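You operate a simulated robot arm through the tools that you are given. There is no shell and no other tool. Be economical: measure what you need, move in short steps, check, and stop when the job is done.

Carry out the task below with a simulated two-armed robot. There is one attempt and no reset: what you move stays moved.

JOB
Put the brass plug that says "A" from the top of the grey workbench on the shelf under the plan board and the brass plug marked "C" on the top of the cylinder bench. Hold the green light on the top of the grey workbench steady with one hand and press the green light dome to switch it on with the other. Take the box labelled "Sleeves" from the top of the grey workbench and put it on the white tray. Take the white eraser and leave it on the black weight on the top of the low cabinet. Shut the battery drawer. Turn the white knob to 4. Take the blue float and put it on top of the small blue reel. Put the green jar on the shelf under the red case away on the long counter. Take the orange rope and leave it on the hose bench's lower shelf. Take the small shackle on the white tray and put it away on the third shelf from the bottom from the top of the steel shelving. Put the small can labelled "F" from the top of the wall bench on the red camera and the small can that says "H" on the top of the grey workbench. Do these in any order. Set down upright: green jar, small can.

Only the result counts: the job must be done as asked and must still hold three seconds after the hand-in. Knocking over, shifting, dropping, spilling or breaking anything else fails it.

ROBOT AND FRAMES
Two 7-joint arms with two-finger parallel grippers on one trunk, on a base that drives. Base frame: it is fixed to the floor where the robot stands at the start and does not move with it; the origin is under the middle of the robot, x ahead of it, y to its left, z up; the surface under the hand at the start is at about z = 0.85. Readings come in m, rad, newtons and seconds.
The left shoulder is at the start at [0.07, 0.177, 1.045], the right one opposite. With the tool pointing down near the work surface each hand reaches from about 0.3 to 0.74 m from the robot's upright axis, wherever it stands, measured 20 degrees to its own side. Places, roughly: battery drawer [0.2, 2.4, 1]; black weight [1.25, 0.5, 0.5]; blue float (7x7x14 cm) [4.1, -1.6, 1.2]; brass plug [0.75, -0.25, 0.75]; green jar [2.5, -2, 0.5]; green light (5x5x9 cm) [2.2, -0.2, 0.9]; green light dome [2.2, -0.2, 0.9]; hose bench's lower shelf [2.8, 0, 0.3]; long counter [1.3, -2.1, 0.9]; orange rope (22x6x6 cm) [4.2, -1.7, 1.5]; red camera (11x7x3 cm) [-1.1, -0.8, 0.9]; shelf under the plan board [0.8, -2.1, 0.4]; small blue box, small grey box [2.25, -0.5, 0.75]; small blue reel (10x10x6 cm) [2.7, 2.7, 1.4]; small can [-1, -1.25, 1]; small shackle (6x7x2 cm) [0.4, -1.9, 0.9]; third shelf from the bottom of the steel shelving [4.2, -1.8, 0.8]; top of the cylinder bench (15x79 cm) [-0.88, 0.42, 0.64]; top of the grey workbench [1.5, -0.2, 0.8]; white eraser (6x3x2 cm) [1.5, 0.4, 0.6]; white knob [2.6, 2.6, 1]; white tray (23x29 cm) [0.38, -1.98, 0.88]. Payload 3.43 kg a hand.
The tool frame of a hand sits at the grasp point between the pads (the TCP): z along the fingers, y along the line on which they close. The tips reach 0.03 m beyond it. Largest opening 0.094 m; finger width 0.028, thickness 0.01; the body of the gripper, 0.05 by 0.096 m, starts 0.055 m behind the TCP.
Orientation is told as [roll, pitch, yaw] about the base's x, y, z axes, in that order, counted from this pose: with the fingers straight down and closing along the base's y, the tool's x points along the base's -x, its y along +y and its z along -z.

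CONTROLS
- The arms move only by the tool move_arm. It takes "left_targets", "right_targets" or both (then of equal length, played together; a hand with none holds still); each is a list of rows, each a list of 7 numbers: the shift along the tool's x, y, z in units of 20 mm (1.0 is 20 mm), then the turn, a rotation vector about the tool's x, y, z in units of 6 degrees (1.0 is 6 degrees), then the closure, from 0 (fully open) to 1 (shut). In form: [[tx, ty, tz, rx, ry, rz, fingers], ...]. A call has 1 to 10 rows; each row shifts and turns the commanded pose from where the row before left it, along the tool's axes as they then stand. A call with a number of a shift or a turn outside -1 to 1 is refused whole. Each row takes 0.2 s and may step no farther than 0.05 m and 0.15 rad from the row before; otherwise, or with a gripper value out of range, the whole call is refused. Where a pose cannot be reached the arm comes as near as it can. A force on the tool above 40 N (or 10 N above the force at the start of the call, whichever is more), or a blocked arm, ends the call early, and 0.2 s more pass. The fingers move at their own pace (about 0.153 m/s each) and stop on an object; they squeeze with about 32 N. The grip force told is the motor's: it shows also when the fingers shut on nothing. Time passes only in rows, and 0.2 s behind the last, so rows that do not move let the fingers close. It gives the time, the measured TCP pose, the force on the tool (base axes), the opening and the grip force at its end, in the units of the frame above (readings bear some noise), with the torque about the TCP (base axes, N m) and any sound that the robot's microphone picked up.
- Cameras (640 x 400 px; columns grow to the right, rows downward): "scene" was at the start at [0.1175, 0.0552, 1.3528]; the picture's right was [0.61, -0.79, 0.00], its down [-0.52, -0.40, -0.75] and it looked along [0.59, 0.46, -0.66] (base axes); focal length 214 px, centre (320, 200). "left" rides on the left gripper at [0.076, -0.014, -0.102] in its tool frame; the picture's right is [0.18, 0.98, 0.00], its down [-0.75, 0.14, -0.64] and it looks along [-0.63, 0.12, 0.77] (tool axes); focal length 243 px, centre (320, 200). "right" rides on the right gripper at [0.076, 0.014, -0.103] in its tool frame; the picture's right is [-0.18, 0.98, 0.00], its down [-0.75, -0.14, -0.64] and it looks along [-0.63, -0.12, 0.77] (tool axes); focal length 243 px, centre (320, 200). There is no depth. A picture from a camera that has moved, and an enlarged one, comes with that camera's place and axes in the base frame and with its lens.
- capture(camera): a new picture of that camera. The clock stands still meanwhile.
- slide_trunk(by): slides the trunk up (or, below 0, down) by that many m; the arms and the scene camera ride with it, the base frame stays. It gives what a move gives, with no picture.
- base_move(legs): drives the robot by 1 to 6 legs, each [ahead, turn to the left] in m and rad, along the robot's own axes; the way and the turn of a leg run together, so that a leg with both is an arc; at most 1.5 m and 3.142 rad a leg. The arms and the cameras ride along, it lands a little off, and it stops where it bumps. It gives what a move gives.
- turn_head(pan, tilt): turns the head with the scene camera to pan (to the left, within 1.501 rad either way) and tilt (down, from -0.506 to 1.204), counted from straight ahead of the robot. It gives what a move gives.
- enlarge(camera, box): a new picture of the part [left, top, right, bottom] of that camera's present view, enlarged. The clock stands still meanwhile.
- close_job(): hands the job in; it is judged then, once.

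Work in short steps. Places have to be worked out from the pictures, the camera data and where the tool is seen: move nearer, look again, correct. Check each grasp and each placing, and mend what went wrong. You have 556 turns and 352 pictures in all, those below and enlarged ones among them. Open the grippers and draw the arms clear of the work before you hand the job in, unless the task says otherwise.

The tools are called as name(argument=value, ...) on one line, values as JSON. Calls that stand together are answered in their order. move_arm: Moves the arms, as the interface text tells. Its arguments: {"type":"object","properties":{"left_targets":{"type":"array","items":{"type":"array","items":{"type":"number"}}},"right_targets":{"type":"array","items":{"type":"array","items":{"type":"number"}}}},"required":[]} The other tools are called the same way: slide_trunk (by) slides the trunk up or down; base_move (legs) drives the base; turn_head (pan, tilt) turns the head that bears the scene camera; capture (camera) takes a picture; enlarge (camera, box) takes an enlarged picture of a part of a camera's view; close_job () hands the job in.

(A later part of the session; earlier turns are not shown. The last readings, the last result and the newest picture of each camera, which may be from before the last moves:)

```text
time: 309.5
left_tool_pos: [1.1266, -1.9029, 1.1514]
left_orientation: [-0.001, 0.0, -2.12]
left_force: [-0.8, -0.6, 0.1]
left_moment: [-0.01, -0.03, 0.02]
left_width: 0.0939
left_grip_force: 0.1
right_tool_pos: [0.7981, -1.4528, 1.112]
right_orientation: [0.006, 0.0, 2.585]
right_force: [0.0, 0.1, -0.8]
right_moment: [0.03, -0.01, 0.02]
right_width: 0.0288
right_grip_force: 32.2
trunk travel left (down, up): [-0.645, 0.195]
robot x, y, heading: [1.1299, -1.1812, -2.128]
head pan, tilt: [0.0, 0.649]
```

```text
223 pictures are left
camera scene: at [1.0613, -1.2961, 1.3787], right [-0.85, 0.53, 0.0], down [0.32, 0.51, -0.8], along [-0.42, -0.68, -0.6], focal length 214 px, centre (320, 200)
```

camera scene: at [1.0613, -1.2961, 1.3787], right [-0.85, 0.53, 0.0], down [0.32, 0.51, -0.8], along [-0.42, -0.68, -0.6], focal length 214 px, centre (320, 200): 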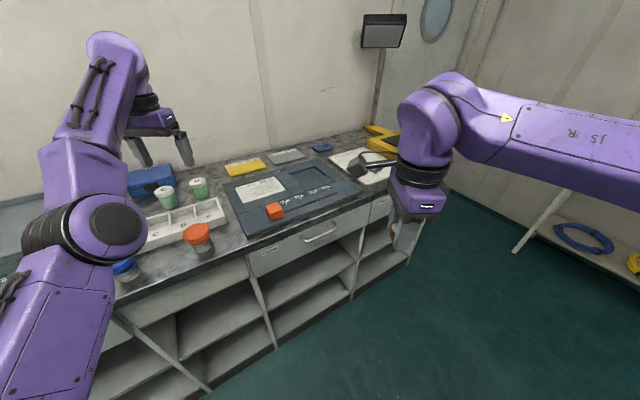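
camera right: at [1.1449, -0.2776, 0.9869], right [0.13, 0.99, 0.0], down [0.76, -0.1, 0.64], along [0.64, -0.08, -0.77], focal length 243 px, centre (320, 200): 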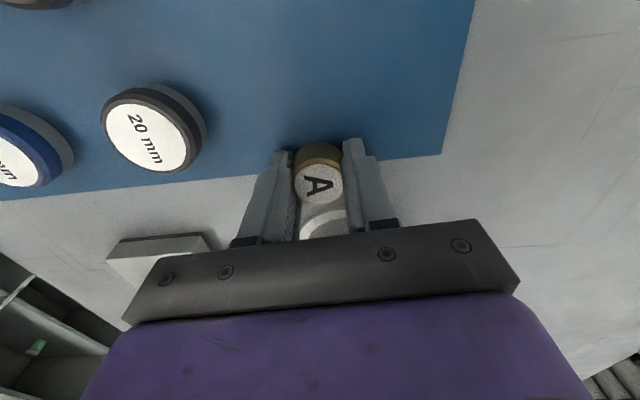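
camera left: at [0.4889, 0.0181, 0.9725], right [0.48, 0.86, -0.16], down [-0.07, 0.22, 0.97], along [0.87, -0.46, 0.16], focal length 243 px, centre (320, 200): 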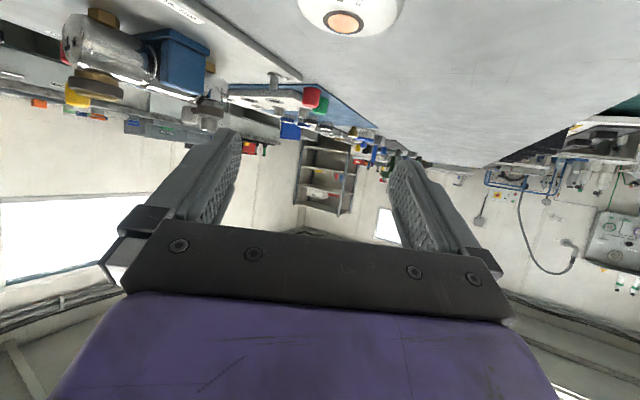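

The plan board is the dark board; its shelf is in the column below at z≈0.4. I fold the left arm back to its starting pose and rotate the right hand another 90° (camera on top) for a forward-pointing entry.

move_arm(left_targets=[[0.5, 1, 0, 0, 0, 0, 0], [0.5, 1, 0, 0, 0, 0, 0], [0.5, 1, 0, 0, 0, 0, 0], [0.5, 1, 0, 0, 0, 0, 0], [1, 0.5, 0, 0, 0, 0, 0], [1, 0.5, 0, 0, 0, 0, 0], [1, 0, 0, 0, 0, 0, 0], [1, 0, 0, 0, 0, 0, 0], [1, 0, 0, 0, 0, 0, 0], [1, 0, 0, 0, 0, 0, 0]], right_targets=[[0, 0, 0, 0, 0, 1, 1], [0, 0, 0, 0, 0, 1, 1], [0, 0, 0, 0, 0, 1, 1], [0, 0, 0, 0, 0, 1, 1], [0, 0, 0, 0, 0, 1, 1], [0, 0, 0, 0, 0, 1, 1], [0, 0, 0, 0, 0, 1, 1], [0, 0, 0, 0, 0, 1, 1], [0, 0, 0, 0, 0, 1, 1], [0, 0, 0, 0, 0, 1, 1]])

move_arm(left_targets=[[1, 0, 0, 0, 0, 0, 0], [1, 0, 0, 0, 0, 0, 0], [1, 0, 0, 0, 0, 0, 0], [0, 0, 0, 0, 0, 0, 0], [0, 0, 0, 0, 0, 0, 0]], right_targets=[[0, 0, 0, 0, 0, 1, 1], [0, 0, 0, 0, 0, 1, 1], [0, 0, 0, 0, 0, 1, 1], [0, 0, 0, 0, 0, 1, 1], [0, 0, 0, 0, 0, 1, 1]])

```text
time: 311.7
left_tool_pos: [1.2849, -1.9167, 1.1859]
left_orientation: [0.0, 0.001, -2.12]
left_force: [0.6, 0.4, 0.7]
left_moment: [0.04, 0.01, 0.02]
left_width: 0.094
left_grip_force: 0.1
left hand out of reach, approached as far as the arm can: row 1, 2, 4, 5, 6, 7, 8, 9, 10
right_tool_pos: [0.7988, -1.4535, 1.1129]
right_orientation: [0.001, 0.005, 1.538]
right_force: [-0.5, 1.1, -0.6]
right_moment: [-0.03, 0.0, 0.01]
right_width: 0.029
right_grip_force: 31.8
trunk travel left (down, up): [-0.645, 0.195]
robot x, y, heading: [1.1376, -1.1837, -2.126]
head pan, tilt: [0.0, 0.649]
```

```text
time: 312.9
left_tool_pos: [1.3215, -1.8811, 1.1897]
left_orientation: [0.002, 0.0, -2.118]
left_force: [-0.7, 0.5, 0.0]
left_moment: [-0.02, 0.0, -0.03]
left_width: 0.0941
left_grip_force: 0.0
left hand out of reach, approached as far as the arm can: row 1
right_tool_pos: [0.7996, -1.4527, 1.1134]
right_orientation: [0.001, 0.005, 1.013]
right_force: [0.2, -0.2, 0.1]
right_moment: [0.0, -0.01, -0.02]
right_width: 0.0291
right_grip_force: 32.3
trunk travel left (down, up): [-0.645, 0.195]
robot x, y, heading: [1.1317, -1.1847, -2.129]
head pan, tilt: [0.0, 0.649]
```

move_arm(left_targets=[[1, 0, 0, 0, 0, 0, 0], [1, 0, 0, 0, 0, 0, 0], [1, 0, 0, 0, 0, 0, 0], [1, 0, 0, 0, 0, 0, 0], [1, 0, 0, 0, 0, 0, 0], [1, -0.5, 0, 0, 0, 0, 0], [1, -0.5, 0, 0, 0, 0, 0]])

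turn_head(pan=-0.1, tilt=0.85)

capture(camera="scene")

```text
time: 314.5
left_tool_pos: [1.3804, -1.7482, 1.19]
left_orientation: [0.003, 0.0, -2.118]
left_force: [0.6, -0.1, -0.2]
left_moment: [-0.03, -0.04, 0.0]
left_width: 0.094
left_grip_force: 0.1
right_tool_pos: [0.7986, -1.4518, 1.1131]
right_orientation: [0.0, 0.004, 1.014]
right_force: [0.2, -0.5, -0.6]
right_moment: [0.01, -0.02, 0.0]
right_width: 0.0289
right_grip_force: 32.5
trunk travel left (down, up): [-0.645, 0.195]
robot x, y, heading: [1.1335, -1.186, -2.13]
head pan, tilt: [0.0, 0.649]
```

```text
time: 315.2
left_tool_pos: [1.3819, -1.751, 1.1895]
left_orientation: [-0.001, 0.001, -2.118]
left_force: [-0.9, 1.1, -0.1]
left_moment: [0.0, -0.01, -0.01]
left_width: 0.0939
left_grip_force: 0.1
right_tool_pos: [0.8, -1.4536, 1.1134]
right_orientation: [0.0, 0.005, 1.014]
right_force: [0.0, 0.3, -1.7]
right_moment: [0.0, -0.04, 0.03]
right_width: 0.0289
right_grip_force: 32.4
trunk travel left (down, up): [-0.645, 0.195]
robot x, y, heading: [1.1332, -1.1838, -2.131]
head pan, tilt: [-0.099, 0.85]
```

```text
222 pictures are left
camera scene: at [1.0598, -1.2846, 1.3621], right [-0.79, 0.61, 0.0], down [0.46, 0.59, -0.66], along [-0.4, -0.52, -0.75], focal length 214 px, centre (320, 200)
```

scene: 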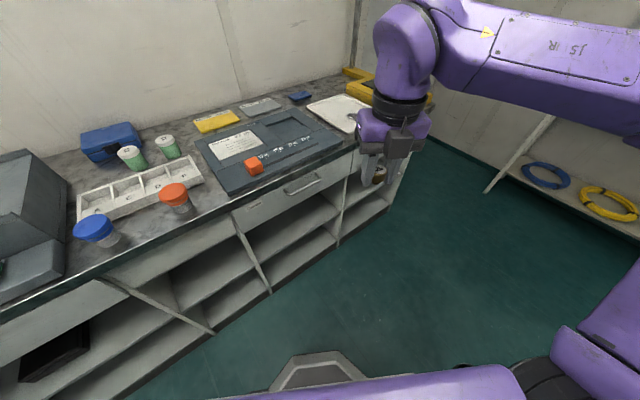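

Position the base square to that column: x≈0.93, facing the counter.

base_move(legs=[[0, -1.01], [0.2, 0], [0, 1.57], [-0.1, 0]])

slide_trunk(by=-0.35)

turn_head(pan=-0.2, tilt=0.55)

capture(camera="scene")

```text
time: 323.9
left_tool_pos: [1.4423, -1.4425, 1.1885]
left_orientation: [0.0, 0.001, -1.583]
left_force: [0.2, 0.4, -0.4]
left_moment: [0.0, -0.01, 0.0]
left_width: 0.094
left_grip_force: 0.1
right_tool_pos: [0.79, -1.4856, 1.1119]
right_orientation: [0.0, 0.006, 1.549]
right_force: [-0.4, 0.0, -0.5]
right_moment: [-0.01, 0.01, 0.02]
right_width: 0.0289
right_grip_force: 32.1
trunk travel left (down, up): [-0.645, 0.195]
robot x, y, heading: [0.9433, -1.0808, -1.592]
head pan, tilt: [-0.099, 0.85]
```

```text
time: 327.3
left_tool_pos: [1.4415, -1.4421, 0.8399]
left_orientation: [0.0, 0.0, -1.583]
left_force: [0.8, -0.3, -0.3]
left_moment: [0.02, -0.02, -0.03]
left_width: 0.0939
left_grip_force: 0.1
right_tool_pos: [0.7894, -1.4851, 0.761]
right_orientation: [0.0, 0.003, 1.55]
right_force: [-0.1, -0.4, -0.8]
right_moment: [0.0, -0.05, 0.01]
right_width: 0.0289
right_grip_force: 32.1
trunk travel left (down, up): [-0.295, 0.545]
robot x, y, heading: [0.9355, -1.0833, -1.596]
head pan, tilt: [-0.099, 0.85]
```

```text
time: 328.1
left_tool_pos: [1.4437, -1.4424, 0.8385]
left_orientation: [0.0, 0.001, -1.584]
left_force: [0.0, 0.2, -0.8]
left_moment: [0.04, 0.01, -0.03]
left_width: 0.0943
left_grip_force: 0.0
right_tool_pos: [0.789, -1.4853, 0.7618]
right_orientation: [0.0, 0.005, 1.549]
right_force: [-0.3, -0.6, -0.6]
right_moment: [0.0, 0.0, -0.02]
right_width: 0.0291
right_grip_force: 32.2
trunk travel left (down, up): [-0.295, 0.545]
robot x, y, heading: [0.9407, -1.0806, -1.59]
head pan, tilt: [-0.201, 0.55]
```

```text
221 pictures are left
camera scene: at [0.9185, -1.2159, 1.0374], right [-0.98, 0.22, 0.0], down [0.11, 0.51, -0.85], along [-0.19, -0.83, -0.52], focal length 214 px, centre (320, 200)
```

scene: 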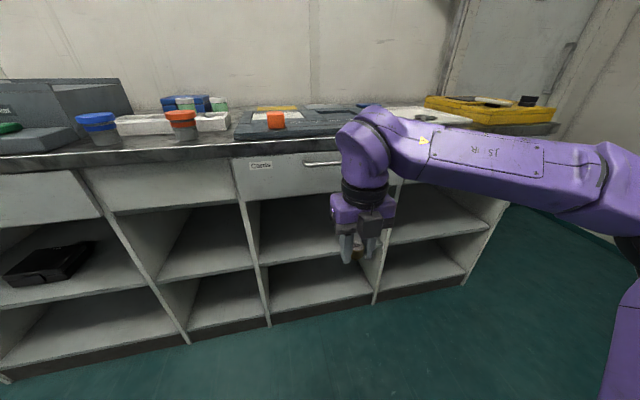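

Column spans x≈0.52–1.0, shelf at z≈0.40, opening up to 0.70. Lower the trunk further and pitch the right hand forward.

slide_trunk(by=-0.25)

move_arm(right_targets=[[0.75, 0, 0, 0, 1, 0, 1], [0.74, 0, 0.12, 0, 1, 0, 1], [0.72, 0, 0.2, 0, 1, 0, 1], [0.7, 0, 0.27, 0, 1, 0, 1], [0.66, 0, 0.34, 0, 1, 0, 1], [0.63, 0, 0.4, 0, 1, 0, 1], [0.58, 0, 0.47, 0, 1, 0, 1], [0.53, 0, 0.53, 0, 1, 0, 1], [0.47, 0, 0.58, 0, 1, 0, 1], [0.4, 0, 0.63, 0, 1, 0, 1]])

move_arm(right_targets=[[0.3, 0, 0.67, 0, 1, 0, 1], [0.2, 0, 0.7, 0, 1, 0, 1], [0.1, 0, 0.74, 0, 1, 0, 1]])

capture(camera="right")

capture(camera="scene")

```text
time: 330.7
left_tool_pos: [1.441, -1.4423, 0.5901]
left_orientation: [0.0, 0.001, -1.584]
left_force: [0.3, 0.1, -0.4]
left_moment: [0.0, 0.01, -0.01]
left_width: 0.094
left_grip_force: 0.0
right_tool_pos: [0.7896, -1.4845, 0.5133]
right_orientation: [0.0, 0.005, 1.551]
right_force: [0.6, -0.3, -1.4]
right_moment: [-0.03, 0.02, -0.04]
right_width: 0.0291
right_grip_force: 32.0
trunk travel left (down, up): [-0.045, 0.795]
robot x, y, heading: [0.9376, -1.0821, -1.588]
head pan, tilt: [-0.201, 0.55]
```

```text
time: 332.9
left_tool_pos: [1.4411, -1.4426, 0.5891]
left_orientation: [-0.001, 0.0, -1.582]
left_force: [0.3, -0.8, 0.0]
left_moment: [0.0, 0.02, 0.05]
left_width: 0.0937
left_grip_force: 0.0
right_tool_pos: [0.7862, -1.6335, 0.5076]
right_orientation: [-0.003, 1.055, 1.551]
right_force: [-0.6, -0.4, -1.5]
right_moment: [0.02, -0.01, -0.03]
right_width: 0.0294
right_grip_force: 31.5
trunk travel left (down, up): [-0.045, 0.795]
robot x, y, heading: [0.9371, -1.0817, -1.589]
head pan, tilt: [-0.201, 0.55]
```

```text
time: 333.7
left_tool_pos: [1.4414, -1.4428, 0.5887]
left_orientation: [-0.001, -0.002, -1.582]
left_force: [-0.2, 0.0, 0.6]
left_moment: [0.01, 0.0, -0.04]
left_width: 0.0942
left_grip_force: 0.0
right_tool_pos: [0.7856, -1.6792, 0.4997]
right_orientation: [-0.005, 1.368, 1.547]
right_force: [0.0, -0.3, -1.1]
right_moment: [-0.02, 0.02, 0.01]
right_width: 0.0291
right_grip_force: 32.4
trunk travel left (down, up): [-0.045, 0.795]
robot x, y, heading: [0.9386, -1.0823, -1.595]
head pan, tilt: [-0.201, 0.55]
```

```text
220 pictures are left
camera right: at [0.7728, -1.5935, 0.5954], right [-0.98, 0.06, -0.18], down [0.16, 0.78, -0.61], along [0.11, -0.63, -0.77], focal length 243 px, centre (320, 200)
```

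right: 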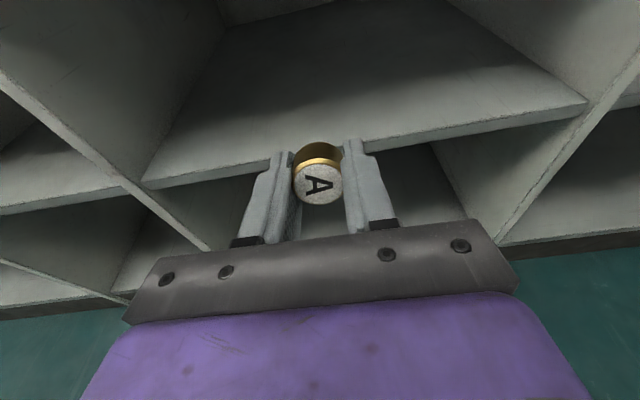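

```text
219 pictures are left
camera scene: at [0.9185, -1.2159, 0.7875], right [-0.98, 0.22, 0.0], down [0.11, 0.51, -0.85], along [-0.19, -0.83, -0.52], focal length 214 px, centre (320, 200)
```

scene: 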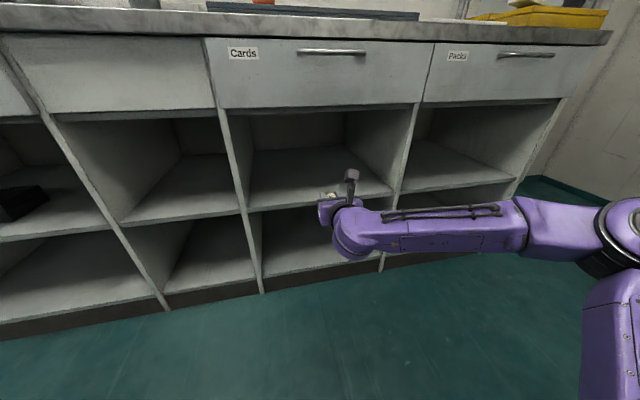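

Drive ahead 23 cm so the plug is inside over the shelf, then lower.

base_move(legs=[[0.23, 0]])

move_arm(right_targets=[[-0.98, 0, 0.2, 0, 0, 0, 1], [-0.98, 0, 0.2, 0, 0, 0, 1], [-0.98, 0, 0.2, 0, 0, 0, 1], [0, 0, 0, 0, 0, 0, 1]])

capture(camera="right")

```text
time: 335.4
left_tool_pos: [1.4357, -1.6748, 0.5888]
left_orientation: [0.001, -0.001, -1.584]
left_force: [0.0, 0.2, 0.7]
left_moment: [0.0, 0.03, -0.03]
left_width: 0.094
left_grip_force: 0.0
right_tool_pos: [0.7779, -1.91, 0.4997]
right_orientation: [-0.005, 1.367, 1.546]
right_force: [-0.5, -0.3, -0.4]
right_moment: [0.07, -0.01, 0.02]
right_width: 0.029
right_grip_force: 32.1
trunk travel left (down, up): [-0.045, 0.795]
robot x, y, heading: [0.934, -1.3138, -1.59]
head pan, tilt: [-0.201, 0.55]
```

```text
time: 336.4
left_tool_pos: [1.4357, -1.6736, 0.5897]
left_orientation: [0.0, -0.001, -1.587]
left_force: [0.3, -0.1, 0.3]
left_moment: [-0.04, 0.03, 0.0]
left_width: 0.0946
left_grip_force: 0.1
right_tool_pos: [0.7791, -1.9117, 0.452]
right_orientation: [-0.016, 1.388, 1.533]
right_force: [0.2, 4.8, 17.7]
right_moment: [1.41, 0.23, -0.07]
right_width: 0.029
right_grip_force: 32.3
trunk travel left (down, up): [-0.045, 0.795]
robot x, y, heading: [0.9362, -1.3137, -1.595]
head pan, tilt: [-0.201, 0.55]
stopped in row 4 (right hand): the force on the tool passed its limit at 43 N (the readings are from after the stop); the commanded pose is now the measured one
```

```text
218 pictures are left
camera right: at [0.7668, -1.8243, 0.5462], right [-0.98, 0.05, -0.18], down [0.16, 0.76, -0.63], along [0.11, -0.64, -0.76], focal length 243 px, centre (320, 200)
```

right: 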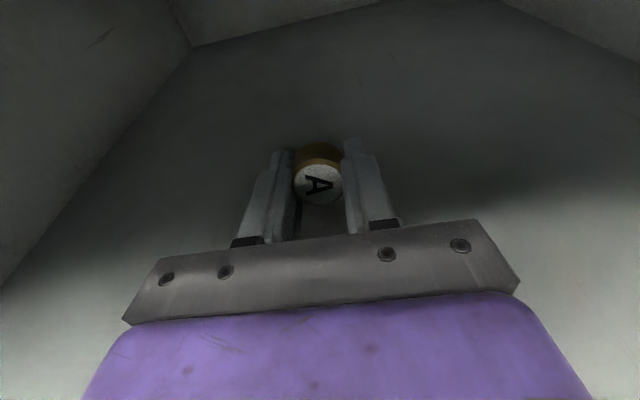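

The gripper's body touches the shelf's front edge. Raise 3 cm, reduce the tilt to ~55°, then lower again.

move_arm(right_targets=[[0.98, 0, -0.2, 0, 0, 0, 1], [0.6, 0, -0.1, 0, -1, 0, 1], [0, 0, 0, 0, -1, 0, 1], [0, 0, 0, 0, -1, 0, 1], [0, 0, 0, 0, -1, 0, 1], [0, 0, 0, 0, 0, 0, 1]])

move_arm(right_targets=[[-0.8, 0, 0.57, 0, 0, 0, 1], [-0.4, 0, 0.28, 0, 0, 0, 1], [0, 0, 0, 0, 0, 0, 1]])

capture(camera="right")

```text
time: 337.8
left_tool_pos: [1.4362, -1.676, 0.5896]
left_orientation: [-0.001, -0.001, -1.585]
left_force: [-0.6, 0.2, 0.8]
left_moment: [0.04, 0.03, 0.01]
left_width: 0.0945
left_grip_force: 0.0
right_tool_pos: [0.7776, -1.9121, 0.4826]
right_orientation: [-0.004, 0.962, 1.545]
right_force: [0.4, 0.6, -0.4]
right_moment: [0.01, -0.02, 0.01]
right_width: 0.0291
right_grip_force: 31.6
trunk travel left (down, up): [-0.045, 0.795]
robot x, y, heading: [0.9365, -1.3125, -1.591]
head pan, tilt: [-0.201, 0.55]
```

```text
time: 338.6
left_tool_pos: [1.437, -1.6753, 0.5877]
left_orientation: [0.0, 0.0, -1.586]
left_force: [0.1, -0.3, -0.5]
left_moment: [-0.01, -0.02, 0.0]
left_width: 0.094
left_grip_force: 0.0
right_tool_pos: [0.7792, -1.9124, 0.451]
right_orientation: [-0.004, 0.964, 1.543]
right_force: [-0.6, 0.0, -1.3]
right_moment: [0.04, -0.02, 0.02]
right_width: 0.0288
right_grip_force: 31.9
trunk travel left (down, up): [-0.045, 0.795]
robot x, y, heading: [0.9351, -1.3179, -1.598]
head pan, tilt: [-0.201, 0.55]
```

```text
217 pictures are left
camera right: at [0.7654, -1.8712, 0.573], right [-0.98, 0.13, -0.15], down [0.16, 0.95, -0.25], along [0.12, -0.27, -0.96], focal length 243 px, centre (320, 200)
```

right: 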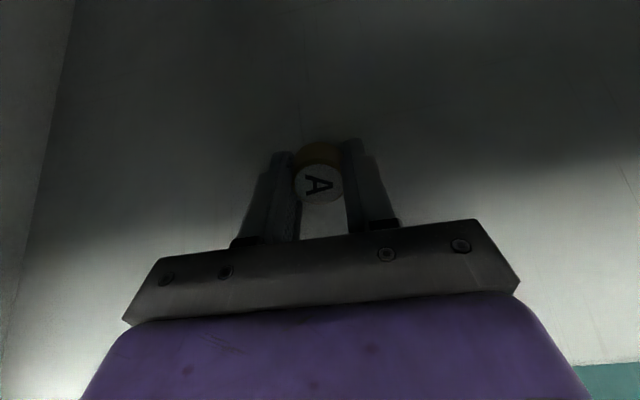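

Reduce the tilt further to ~30° (wrist stays in front of the drawer), then lower to contact.

move_arm(right_targets=[[0.3, 0, -0.2, 0, -1, 0, 1], [0, 0, 0, 0, -1, 0, 1], [0, 0, 0, 0, -1, 0, 1], [0, 0, 0, 0, -1, 0, 1], [0, 0, 0, 0, 0, 0, 1]])

move_arm(right_targets=[[-0.15, 0, 0.26, 0, 0, 0, 1], [-0.1, 0, 0.17, 0, 0, 0, 1], [0, 0, 0, 0, 0, 0, 1]])

move_arm(right_targets=[[-0.1, 0, 0.17, 0, 0, 0, 1], [0, 0, 0, 0, 0, 0, 1]])

```text
time: 339.8
left_tool_pos: [1.4349, -1.6754, 0.589]
left_orientation: [-0.001, 0.0, -1.584]
left_force: [0.1, -0.1, -0.6]
left_moment: [-0.02, -0.02, 0.01]
left_width: 0.094
left_grip_force: 0.1
right_tool_pos: [0.7788, -1.912, 0.4587]
right_orientation: [-0.005, 0.543, 1.547]
right_force: [0.9, -0.1, -0.7]
right_moment: [0.01, 0.0, -0.01]
right_width: 0.0291
right_grip_force: 32.6
trunk travel left (down, up): [-0.045, 0.795]
robot x, y, heading: [0.9314, -1.3115, -1.591]
head pan, tilt: [-0.201, 0.55]
```

```text
time: 340.6
left_tool_pos: [1.436, -1.6743, 0.5903]
left_orientation: [0.002, -0.002, -1.585]
left_force: [-0.1, 0.3, -0.2]
left_moment: [-0.02, 0.03, 0.0]
left_width: 0.0941
left_grip_force: 0.1
right_tool_pos: [0.7769, -1.9132, 0.4498]
right_orientation: [-0.003, 0.55, 1.546]
right_force: [0.1, -1.8, 13.3]
right_moment: [-0.08, 0.25, -0.09]
right_width: 0.029
right_grip_force: 32.3
trunk travel left (down, up): [-0.045, 0.795]
robot x, y, heading: [0.9351, -1.3134, -1.598]
head pan, tilt: [-0.201, 0.55]
```

```text
time: 341.1
left_tool_pos: [1.4352, -1.6734, 0.5907]
left_orientation: [0.0, -0.002, -1.584]
left_force: [-0.3, 0.1, -0.6]
left_moment: [0.01, 0.0, 0.01]
left_width: 0.094
left_grip_force: 0.1
right_tool_pos: [0.7777, -1.9118, 0.4507]
right_orientation: [-0.004, 0.557, 1.545]
right_force: [-5.4, -7.7, 35.8]
right_moment: [-0.41, 0.66, 0.22]
right_width: 0.0288
right_grip_force: 32.1
trunk travel left (down, up): [-0.045, 0.795]
robot x, y, heading: [0.9368, -1.3141, -1.592]
head pan, tilt: [-0.201, 0.55]
```

Contact. Ease off and open; look.

move_arm(right_targets=[[0.12, 0, -0.2, 0, 0, 0, 1], [0, 0, 0, 0, 0, 0, 0.5], [0, 0, 0, 0, 0, 0, 0.3], [0, 0, 0, 0, 0, 0, 0.2], [0.3, 0, -0.5, 0, 0, 0, 0.2], [0, 0, -1, 0, 0, 0, 0.2], [0, 0, -1, 0, 0, 0, 0.2], [0, 0, 0, 0, 0, 0, 0.2]])

capture(camera="right")

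```text
time: 342.9
left_tool_pos: [1.4352, -1.6805, 0.5843]
left_orientation: [0.001, 0.011, -1.584]
left_force: [-0.7, 0.4, -0.2]
left_moment: [0.05, 0.03, 0.02]
left_width: 0.0941
left_grip_force: 0.0
right_tool_pos: [0.7752, -1.8947, 0.4763]
right_orientation: [0.01, 0.511, 1.555]
right_force: [-0.7, -0.1, -1.1]
right_moment: [0.02, 0.02, 0.0]
right_width: 0.0753
right_grip_force: 0.0
trunk travel left (down, up): [-0.045, 0.795]
robot x, y, heading: [0.9332, -1.3128, -1.588]
head pan, tilt: [-0.201, 0.55]
```

```text
216 pictures are left
camera right: at [0.7635, -1.9115, 0.6029], right [-0.98, 0.18, -0.08], down [0.16, 0.97, 0.19], along [0.11, 0.17, -0.98], focal length 243 px, centre (320, 200)
```

right: 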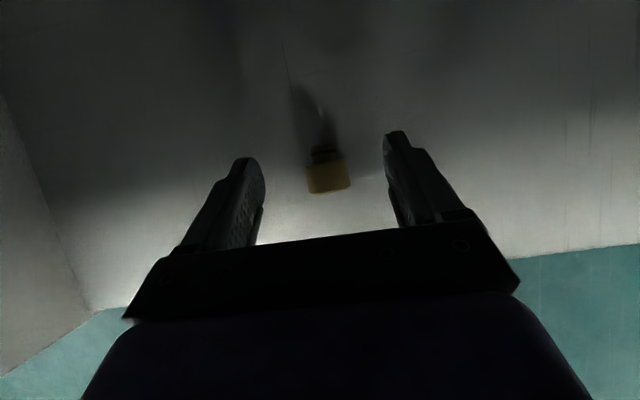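

A lies on the shelf. The wrist seems to press against the drawer front, so I go down slightly to relieve it and back straight out.

move_arm(right_targets=[[0, 0, 0.6, 0, 0, 0, 0.2], [0, 0, 0, 0, 0, 0, 0.2]])

base_move(legs=[[-0.1, 0], [-0.18, 0]])

capture(camera="scene")

capture(camera="right")

```text
time: 343.6
left_tool_pos: [1.435, -1.6784, 0.5864]
left_orientation: [-0.001, 0.004, -1.583]
left_force: [0.2, -0.5, -0.1]
left_moment: [-0.01, -0.02, 0.0]
left_width: 0.0939
left_grip_force: 0.0
right_tool_pos: [0.7765, -1.8992, 0.4777]
right_orientation: [0.003, 0.531, 1.549]
right_force: [0.1, 0.6, 0.5]
right_moment: [0.0, -0.06, 0.0]
right_width: 0.0752
right_grip_force: 0.2
trunk travel left (down, up): [-0.045, 0.795]
robot x, y, heading: [0.9327, -1.3136, -1.597]
head pan, tilt: [-0.201, 0.55]
```

```text
time: 345.8
left_tool_pos: [1.4403, -1.3972, 0.5896]
left_orientation: [0.001, 0.0, -1.592]
left_force: [-0.4, -0.6, 0.5]
left_moment: [0.01, 0.0, -0.02]
left_width: 0.0941
left_grip_force: 0.0
right_tool_pos: [0.7805, -1.6164, 0.4852]
right_orientation: [-0.003, 0.543, 1.538]
right_force: [0.7, -0.2, 0.2]
right_moment: [0.02, 0.03, -0.02]
right_width: 0.0751
right_grip_force: 0.0
trunk travel left (down, up): [-0.045, 0.795]
robot x, y, heading: [0.9457, -1.0304, -1.602]
head pan, tilt: [-0.201, 0.55]
```

```text
215 pictures are left
camera scene: at [0.9191, -1.1661, 0.7875], right [-0.97, 0.23, 0.0], down [0.12, 0.51, -0.85], along [-0.2, -0.83, -0.52], focal length 214 px, centre (320, 200)
```

scene: 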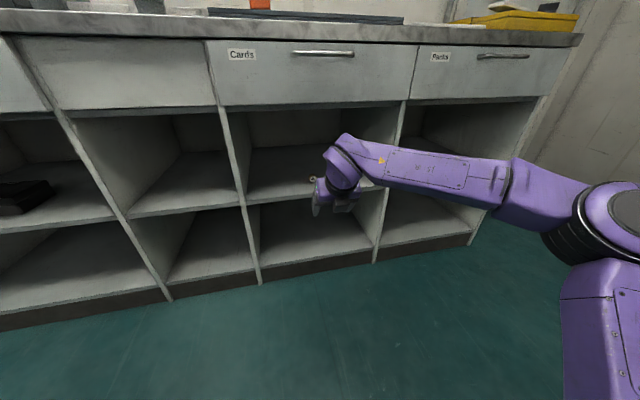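

```text
214 pictures are left
camera right: at [0.7657, -1.6272, 0.6128], right [-0.98, 0.19, -0.1], down [0.17, 0.97, 0.16], along [0.13, 0.14, -0.98], focal length 243 px, centre (320, 200)
```

right: 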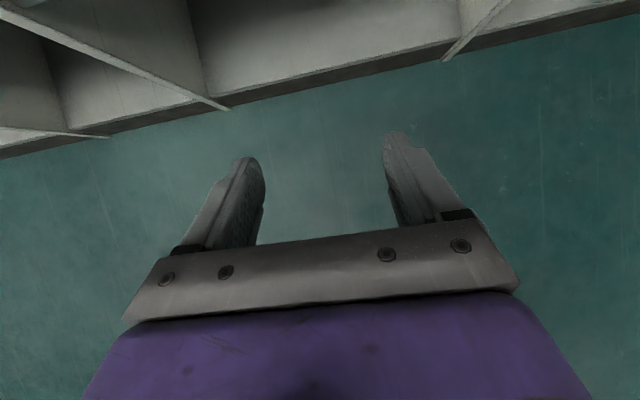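

Restore the right hand to vertical, raise the trunk, and look back at the shelf.

move_arm(right_targets=[[0, 0, 0, 0, -1, 0, 0], [0, 0, 0, 0, -1, 0, 0], [0, 0, 0, 0, -1, 0, 0], [0, 0, 0, 0, -1, 0, 0], [0, 0, 0, 0, -1, 0, 0], [-0.8, 0, 0, 0, -0.2, 0, 0], [-0.8, 0, 0, 0, 0, 0, 0], [-0.8, 0, 0, 0, 0, 0, 0], [-0.8, 0, 0, 0, 0, 0, 0]])

turn_head(pan=-0.3, tilt=0.45)

capture(camera="scene")

slide_trunk(by=0.6)

```text
time: 347.8
left_tool_pos: [1.4407, -1.3977, 0.5893]
left_orientation: [0.0, 0.0, -1.594]
left_force: [0.5, -0.1, 0.2]
left_moment: [0.02, -0.01, -0.01]
left_width: 0.0941
left_grip_force: 0.0
right_tool_pos: [0.784, -1.5501, 0.4822]
right_orientation: [-0.003, -0.002, 1.539]
right_force: [0.2, -0.4, -0.2]
right_moment: [0.02, 0.0, 0.02]
right_width: 0.0939
right_grip_force: 0.1
trunk travel left (down, up): [-0.045, 0.795]
robot x, y, heading: [0.9391, -1.0303, -1.604]
head pan, tilt: [-0.201, 0.55]
```

```text
time: 348.5
left_tool_pos: [1.4389, -1.3979, 0.5895]
left_orientation: [0.0, 0.001, -1.594]
left_force: [0.9, -0.4, 0.3]
left_moment: [-0.03, -0.01, 0.0]
left_width: 0.094
left_grip_force: 0.0
right_tool_pos: [0.7823, -1.5504, 0.4837]
right_orientation: [-0.004, 0.0, 1.54]
right_force: [0.8, -0.1, 0.4]
right_moment: [-0.01, 0.02, -0.02]
right_width: 0.0936
right_grip_force: 0.1
trunk travel left (down, up): [-0.045, 0.795]
robot x, y, heading: [0.942, -1.0316, -1.6]
head pan, tilt: [-0.3, 0.45]
```

```text
213 pictures are left
camera scene: at [0.9099, -1.1656, 0.7965], right [-0.95, 0.33, 0.0], down [0.14, 0.41, -0.9], along [-0.29, -0.85, -0.44], focal length 214 px, centre (320, 200)
```

scene: 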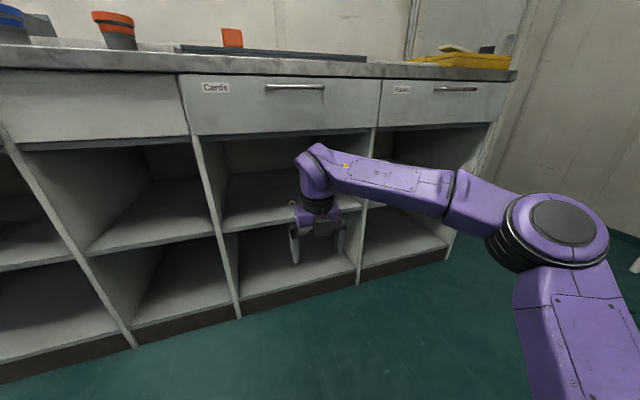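

```text
refused: 0.6 is not a number from -0.4 to 0.4
```

slide_trunk(by=0.38)

slide_trunk(by=0.2)

enlarge(camera="scene", box=[120, 200, 440, 400])

base_move(legs=[[0, -1.54], [0.4, 0], [0, 1.57]])

turn_head(pan=-0.2, tilt=0.7)

capture(camera="scene")

```text
time: 352.1
left_tool_pos: [1.4396, -1.3984, 0.9683]
left_orientation: [-0.001, 0.002, -1.594]
left_force: [-0.1, 0.1, 0.4]
left_moment: [-0.01, -0.03, -0.01]
left_width: 0.094
left_grip_force: 0.0
right_tool_pos: [0.7826, -1.549, 0.8634]
right_orientation: [-0.005, 0.0, 1.541]
right_force: [0.3, -0.3, -0.4]
right_moment: [-0.02, -0.01, 0.02]
right_width: 0.0943
right_grip_force: 0.0
trunk travel left (down, up): [-0.425, 0.415]
robot x, y, heading: [0.941, -1.0318, -1.605]
head pan, tilt: [-0.3, 0.45]
```

```text
time: 354.3
left_tool_pos: [1.44, -1.398, 1.1685]
left_orientation: [0.0, 0.001, -1.594]
left_force: [0.6, 0.1, -0.1]
left_moment: [-0.04, 0.02, 0.01]
left_width: 0.0941
left_grip_force: 0.1
right_tool_pos: [0.784, -1.5504, 1.0621]
right_orientation: [-0.003, 0.001, 1.539]
right_force: [-0.2, -0.9, 0.4]
right_moment: [0.0, 0.0, -0.02]
right_width: 0.0941
right_grip_force: 0.1
trunk travel left (down, up): [-0.625, 0.215]
robot x, y, heading: [0.9372, -1.0324, -1.606]
head pan, tilt: [-0.3, 0.45]
```

```text
2.00 times, centred on (280, 300) of scene
camera zoom: at [0.9099, -1.1658, 1.3765], right [-0.95, 0.33, 0.0], down [0.14, 0.41, -0.9], along [-0.29, -0.85, -0.44], focal length 429 px, centre (400, 0)
```

zoom: 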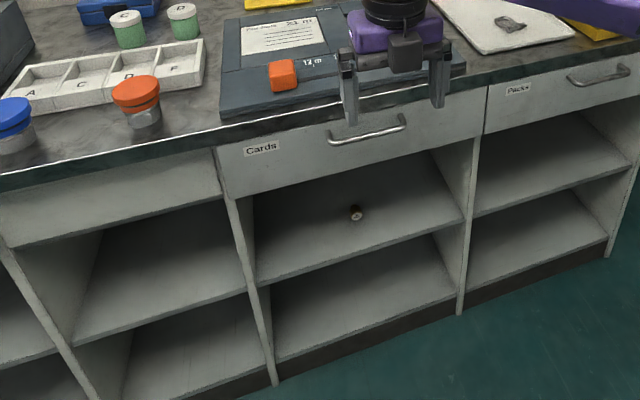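

```text
time: 364.4
left_tool_pos: [1.0413, -1.3856, 1.1683]
left_orientation: [0.0, -0.001, -1.563]
left_force: [-0.1, 0.3, -0.5]
left_moment: [0.01, -0.01, -0.02]
left_width: 0.094
left_grip_force: 0.0
right_tool_pos: [0.3894, -1.5549, 1.0634]
right_orientation: [-0.004, 0.001, 1.566]
right_force: [0.5, -0.3, 0.0]
right_moment: [0.01, 0.03, 0.0]
right_width: 0.0937
right_grip_force: 0.0
trunk travel left (down, up): [-0.625, 0.215]
robot x, y, heading: [0.5266, -1.0342, -1.579]
head pan, tilt: [-0.3, 0.45]
```

```text
time: 365.2
left_tool_pos: [1.0412, -1.3847, 1.1684]
left_orientation: [0.0, -0.001, -1.565]
left_force: [0.2, -0.7, 0.5]
left_moment: [-0.01, 0.01, 0.02]
left_width: 0.094
left_grip_force: 0.1
right_tool_pos: [0.3893, -1.5559, 1.063]
right_orientation: [-0.004, 0.0, 1.569]
right_force: [-0.4, -0.4, 0.4]
right_moment: [0.0, 0.02, -0.02]
right_width: 0.0941
right_grip_force: 0.0
trunk travel left (down, up): [-0.625, 0.215]
robot x, y, heading: [0.529, -1.031, -1.575]
head pan, tilt: [-0.201, 0.7]
```

```text
211 pictures are left
camera scene: at [0.5148, -1.1632, 1.3544], right [-0.98, 0.2, 0.0], down [0.13, 0.63, -0.77], along [-0.16, -0.75, -0.64], focal length 214 px, centre (320, 200)
```

scene: 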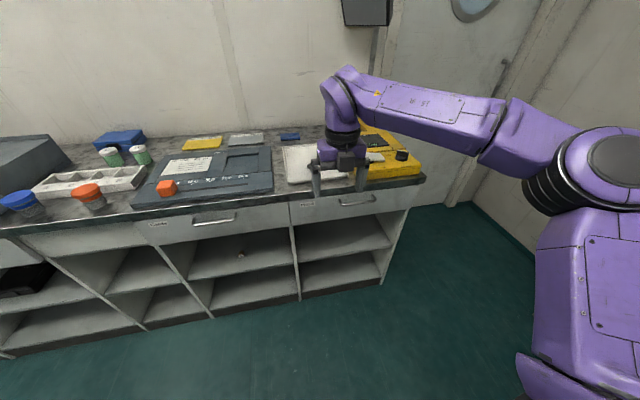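

A is clearly on its shelf. Now approach the white tray for the shackle.

base_move(legs=[[0.3, 0]])

capture(camera="right")

enlarge(camera="scene", box=[240, 120, 440, 245])

```text
time: 367.2
left_tool_pos: [1.0353, -1.6945, 1.1686]
left_orientation: [0.0, -0.001, -1.572]
left_force: [0.3, -0.4, -0.6]
left_moment: [-0.02, 0.0, 0.01]
left_width: 0.0939
left_grip_force: 0.0
right_tool_pos: [0.3818, -1.8598, 1.0638]
right_orientation: [-0.004, 0.0, 1.559]
right_force: [-0.8, 0.1, -0.3]
right_moment: [0.01, 0.0, 0.02]
right_width: 0.0941
right_grip_force: 0.1
trunk travel left (down, up): [-0.625, 0.215]
robot x, y, heading: [0.5303, -1.3349, -1.584]
head pan, tilt: [-0.201, 0.7]
```

```text
210 pictures are left
camera right: at [0.3669, -1.9351, 1.1656], right [-0.98, 0.19, 0.0], down [0.15, 0.75, 0.64], along [0.13, 0.63, -0.77], focal length 243 px, centre (320, 200)
```

right: 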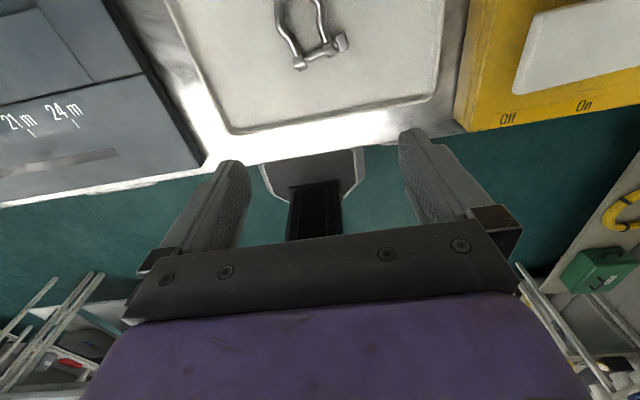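

```text
3.20 times, centred on (340, 182) of scene
camera zoom: at [0.5111, -1.4673, 1.3544], right [-0.98, 0.21, 0.0], down [0.14, 0.63, -0.76], along [-0.16, -0.75, -0.64], focal length 686 px, centre (256, 256)
```

zoom: 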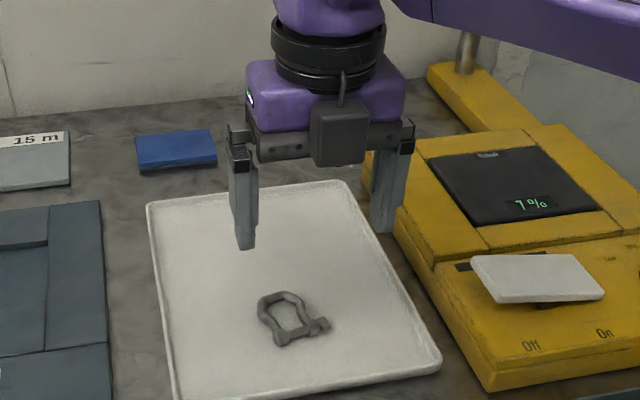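

Shackle at ≈(0.384,-1.925), pin toward me. I lower over its bow legs, closing along x.

move_arm(right_targets=[[0.7, 0, 0.5, 0, 0, 0, 0.1], [0.7, 0, 0.7, 0, 0, 0, 0.1], [0.7, 0, 1, 0, 0, 0, 0.1], [0.7, 0, 1, 0, 0, 0, 0.1], [0.6, 0, 1, 0, 0, 0, 0.1], [0, 0, 1, 0, 0, 0, 0.1], [0, 0, 1, 0, 0, 0, 0.1], [0, 0, 0, 0, 0, 0, 0.1]])

capture(camera="right")

enlarge(camera="scene", box=[280, 150, 400, 225])

```text
time: 369.1
left_tool_pos: [1.0353, -1.6934, 1.1703]
left_orientation: [0.001, 0.0, -1.573]
left_force: [0.6, 0.4, 0.0]
left_moment: [-0.01, -0.04, -0.02]
left_width: 0.0937
left_grip_force: 0.1
right_tool_pos: [0.3838, -1.9262, 0.9405]
right_orientation: [-0.003, 0.0, 1.561]
right_force: [0.4, -0.2, 0.3]
right_moment: [0.01, -0.01, 0.03]
right_width: 0.0846
right_grip_force: 0.1
trunk travel left (down, up): [-0.625, 0.215]
robot x, y, heading: [0.5285, -1.3346, -1.581]
head pan, tilt: [-0.201, 0.7]
```

```text
208 pictures are left
camera right: at [0.3699, -2.0027, 1.0424], right [-0.98, 0.19, 0.0], down [0.15, 0.75, 0.64], along [0.13, 0.63, -0.77], focal length 243 px, centre (320, 200)
```

right: 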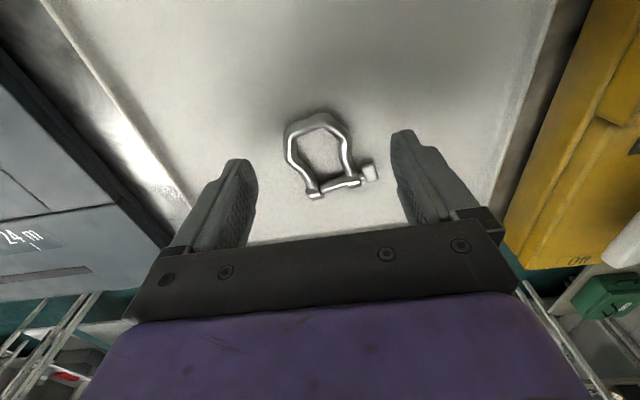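

```text
5.33 times, centred on (340, 188) of scene
camera zoom: at [0.5113, -1.4672, 1.3544], right [-0.98, 0.21, 0.0], down [0.14, 0.63, -0.77], along [-0.16, -0.75, -0.64], focal length 1144 px, centre (213, 267)
```

zoom: 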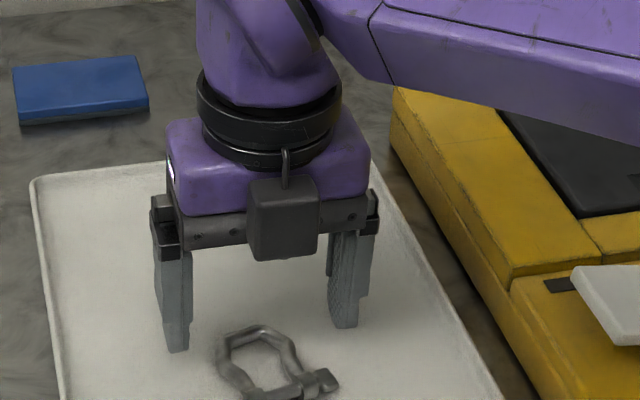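

The hand is centred over the bow. Lower until the tips nearly touch the tray, and close.

move_arm(right_targets=[[0, 0, 0.8, 0, 0, 0, 0.3], [0, 0, 0.3, 0, 0, 0, 0.3], [0, 0, 0, 0, 0, 0, 0.3]])

move_arm(right_targets=[[0, 0, 0.2, 0, 0, 0, 0.3], [0, 0, 0, 0, 0, 0, 0.3]])

capture(camera="right")

```text
time: 369.9
left_tool_pos: [1.0352, -1.6935, 1.1692]
left_orientation: [-0.001, 0.0, -1.574]
left_force: [-0.7, -0.1, -0.3]
left_moment: [-0.01, 0.0, 0.0]
left_width: 0.094
left_grip_force: 0.0
right_tool_pos: [0.3836, -1.926, 0.9183]
right_orientation: [-0.004, 0.0, 1.56]
right_force: [-0.4, 0.7, -0.8]
right_moment: [0.05, -0.01, -0.01]
right_width: 0.0661
right_grip_force: 0.0
trunk travel left (down, up): [-0.625, 0.215]
robot x, y, heading: [0.5251, -1.341, -1.582]
head pan, tilt: [-0.201, 0.7]
```

```text
time: 370.4
left_tool_pos: [1.0356, -1.6914, 1.1704]
left_orientation: [0.002, -0.001, -1.571]
left_force: [-0.2, -1.3, -0.3]
left_moment: [0.03, 0.03, 0.03]
left_width: 0.0938
left_grip_force: 0.2
right_tool_pos: [0.3833, -1.9257, 0.9146]
right_orientation: [-0.004, 0.003, 1.558]
right_force: [-1.4, -3.6, 13.2]
right_moment: [0.07, 0.53, 0.09]
right_width: 0.0664
right_grip_force: 0.3
trunk travel left (down, up): [-0.625, 0.215]
robot x, y, heading: [0.5275, -1.3411, -1.581]
head pan, tilt: [-0.201, 0.7]
```

```text
206 pictures are left
camera right: at [0.3684, -2.0018, 1.0183], right [-0.98, 0.2, 0.0], down [0.15, 0.75, 0.64], along [0.13, 0.63, -0.77], focal length 243 px, centre (320, 200)
```

right: 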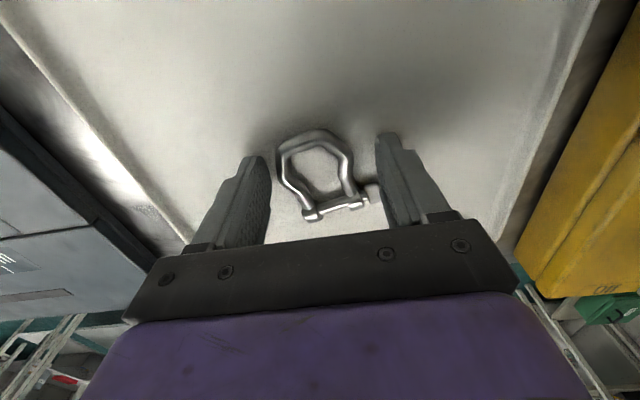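

move_arm(right_targets=[[0.25, 0, -0.15, 0, 0, 0, 0.3], [0, 0, 0, 0, 0, 0, 1], [0, 0, 0, 0, 0, 0, 1], [0, 0, 0, 0, 0, 0, 1], [0, 0, 0, 0, 0, 0, 1]])

capture(camera="right")

```text
time: 371.6
left_tool_pos: [1.0348, -1.6939, 1.1691]
left_orientation: [-0.003, -0.001, -1.573]
left_force: [0.0, -0.2, 0.0]
left_moment: [0.03, -0.02, 0.01]
left_width: 0.0939
left_grip_force: 0.2
right_tool_pos: [0.3809, -1.9312, 0.9148]
right_orientation: [-0.004, 0.001, 1.561]
right_force: [0.4, 0.2, 0.3]
right_moment: [-0.03, 0.0, 0.0]
right_width: 0.0443
right_grip_force: 32.6
trunk travel left (down, up): [-0.625, 0.215]
robot x, y, heading: [0.5295, -1.3359, -1.587]
head pan, tilt: [-0.201, 0.7]
```

```text
205 pictures are left
camera right: at [0.3677, -2.008, 1.0181], right [-0.98, 0.19, 0.0], down [0.15, 0.75, 0.64], along [0.13, 0.63, -0.77], focal length 243 px, centre (320, 200)
```

right: 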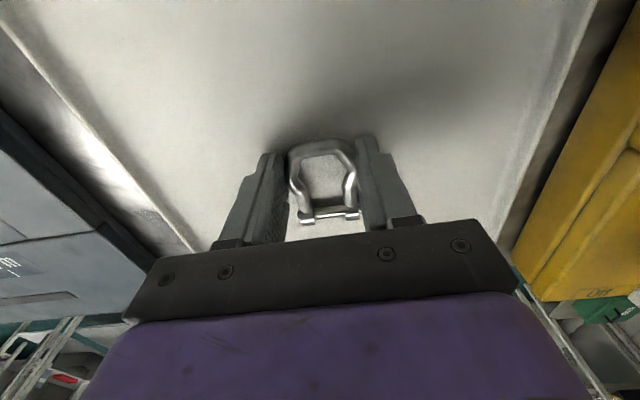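

Shackle held. Lift, back off into the aisle, then drive along the counter toward the red case.

move_arm(right_targets=[[0, 0, -1, 0, 0, 0, 1], [0, 0, -1, 0, 0, 0, 1], [0, 0, -1, 0, 0, 0, 1], [0, 0, -1, 0, 0, 0, 1], [0, 0, -1, 0, 0, 0, 1], [0, 0, -1, 0, 0, 0, 1], [-1, 0, -1, 0, 0, 0, 1], [-1, 0, -1, 0, 0, 0, 1], [-1, 0, 0, 0, 0, 0, 1], [-1, 0, 0, 0, 0, 0, 1]])

base_move(legs=[[-0.2, 0], [0, 1.57], [1.5, 0], [0.35, 0]])

turn_head(pan=-1.0, tilt=0.55)

capture(camera="scene")

```text
time: 373.9
left_tool_pos: [1.0352, -1.6921, 1.1694]
left_orientation: [0.001, -0.001, -1.572]
left_force: [-0.4, 1.0, 0.8]
left_moment: [-0.04, -0.01, 0.01]
left_width: 0.0939
left_grip_force: 0.1
right_tool_pos: [0.3823, -1.8499, 1.0764]
right_orientation: [-0.004, 0.0, 1.559]
right_force: [0.1, -0.4, -1.2]
right_moment: [-0.01, 0.01, -0.01]
right_width: 0.0437
right_grip_force: 31.9
trunk travel left (down, up): [-0.625, 0.215]
robot x, y, heading: [0.5311, -1.3396, -1.579]
head pan, tilt: [-0.201, 0.7]
```

```text
time: 388.1
left_tool_pos: [2.7535, -0.7504, 1.1695]
left_orientation: [0.0, 0.0, -0.061]
left_force: [0.8, 0.5, -0.3]
left_moment: [-0.01, 0.0, 0.0]
left_width: 0.0939
left_grip_force: 0.1
right_tool_pos: [2.8742, -1.4116, 1.0756]
right_orientation: [-0.005, -0.001, 3.074]
right_force: [-0.7, -0.1, -0.6]
right_moment: [0.01, -0.04, -0.01]
right_width: 0.0442
right_grip_force: 31.9
trunk travel left (down, up): [-0.625, 0.215]
robot x, y, heading: [2.3678, -1.2347, -0.071]
head pan, tilt: [-0.201, 0.7]
```

```text
time: 389.2
left_tool_pos: [2.7547, -0.7496, 1.1681]
left_orientation: [0.001, 0.0, -0.06]
left_force: [0.6, 0.2, -0.6]
left_moment: [0.0, -0.01, -0.01]
left_width: 0.0939
left_grip_force: 0.1
right_tool_pos: [2.8743, -1.4131, 1.075]
right_orientation: [-0.002, 0.0, 3.074]
right_force: [0.0, 0.1, -1.3]
right_moment: [0.01, -0.01, 0.01]
right_width: 0.0442
right_grip_force: 32.2
trunk travel left (down, up): [-0.625, 0.215]
robot x, y, heading: [2.3655, -1.238, -0.069]
head pan, tilt: [-1.0, 0.55]
```

```text
204 pictures are left
camera scene: at [2.4631, -1.3148, 1.3675], right [-0.88, -0.48, 0.0], down [-0.25, 0.46, -0.85], along [0.41, -0.75, -0.52], focal length 214 px, centre (320, 200)
```

scene: 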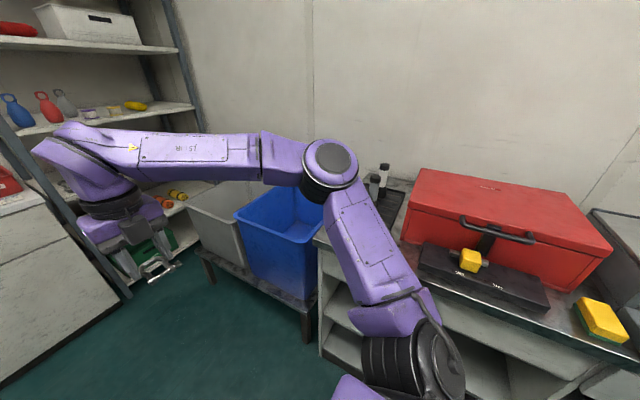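

Turn to face the counter here and lower the trunk to view the jar's shelf.

base_move(legs=[[0, -1.5], [-0.1, 0]])

slide_trunk(by=-0.4)

turn_head(pan=0.15, tilt=0.4)

capture(camera="scene")

```text
time: 394.0
left_tool_pos: [2.8848, -1.4702, 1.1692]
left_orientation: [0.0, 0.0, -1.542]
left_force: [0.1, 0.1, -0.6]
left_moment: [-0.03, -0.01, 0.02]
left_width: 0.0941
left_grip_force: 0.0
right_tool_pos: [2.237, -1.6489, 1.076]
right_orientation: [-0.004, 0.001, 1.591]
right_force: [0.1, 0.1, -1.2]
right_moment: [-0.04, 0.0, -0.02]
right_width: 0.0439
right_grip_force: 31.8
trunk travel left (down, up): [-0.625, 0.215]
robot x, y, heading: [2.3645, -1.1305, -1.554]
head pan, tilt: [-1.0, 0.55]
```

```text
time: 397.8
left_tool_pos: [2.8851, -1.4704, 0.7693]
left_orientation: [0.0, 0.0, -1.542]
left_force: [-1.0, -0.1, -0.2]
left_moment: [0.01, 0.02, 0.0]
left_width: 0.0941
left_grip_force: 0.1
right_tool_pos: [2.2369, -1.6504, 0.6766]
right_orientation: [-0.002, 0.0, 1.592]
right_force: [0.3, 0.5, -0.3]
right_moment: [-0.01, -0.04, -0.01]
right_width: 0.044
right_grip_force: 31.9
trunk travel left (down, up): [-0.225, 0.615]
robot x, y, heading: [2.3645, -1.1313, -1.557]
head pan, tilt: [-1.0, 0.55]
```

```text
time: 399.2
left_tool_pos: [2.8847, -1.4699, 0.7683]
left_orientation: [0.0, 0.0, -1.541]
left_force: [0.5, 0.2, -1.0]
left_moment: [0.0, -0.01, -0.03]
left_width: 0.0938
left_grip_force: 0.1
right_tool_pos: [2.2363, -1.6496, 0.6758]
right_orientation: [-0.003, 0.001, 1.593]
right_force: [0.2, 0.3, -1.0]
right_moment: [-0.01, -0.03, -0.01]
right_width: 0.0438
right_grip_force: 32.5
trunk travel left (down, up): [-0.225, 0.615]
robot x, y, heading: [2.3665, -1.1339, -1.549]
head pan, tilt: [0.15, 0.4]
```

```text
203 pictures are left
camera scene: at [2.384, -1.2688, 0.9812], right [-0.99, -0.17, 0.0], down [-0.07, 0.38, -0.92], along [0.15, -0.91, -0.39], focal length 214 px, centre (320, 200)
```

scene: 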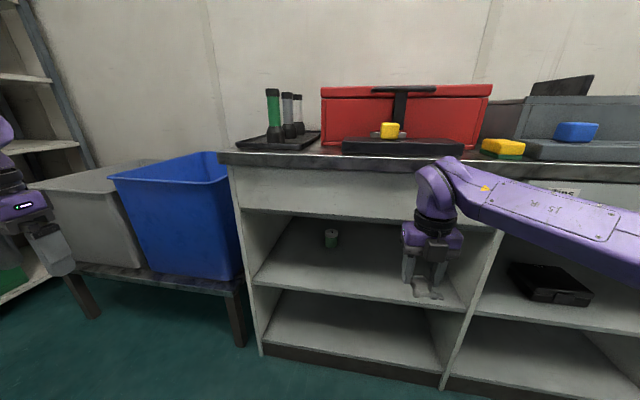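

enlarge(camera="scene", box=[220, 140, 500, 315])

```text
2.29 times, centred on (360, 228) of scene
camera zoom: at [2.384, -1.2688, 0.9812], right [-0.99, -0.17, 0.0], down [-0.07, 0.38, -0.92], along [0.15, -0.91, -0.39], focal length 490 px, centre (229, 137)
```

zoom: 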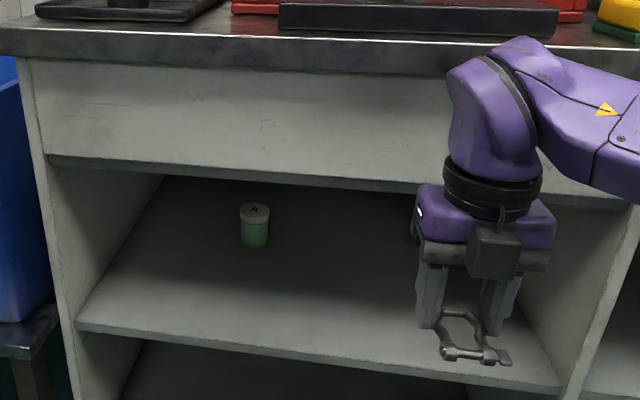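

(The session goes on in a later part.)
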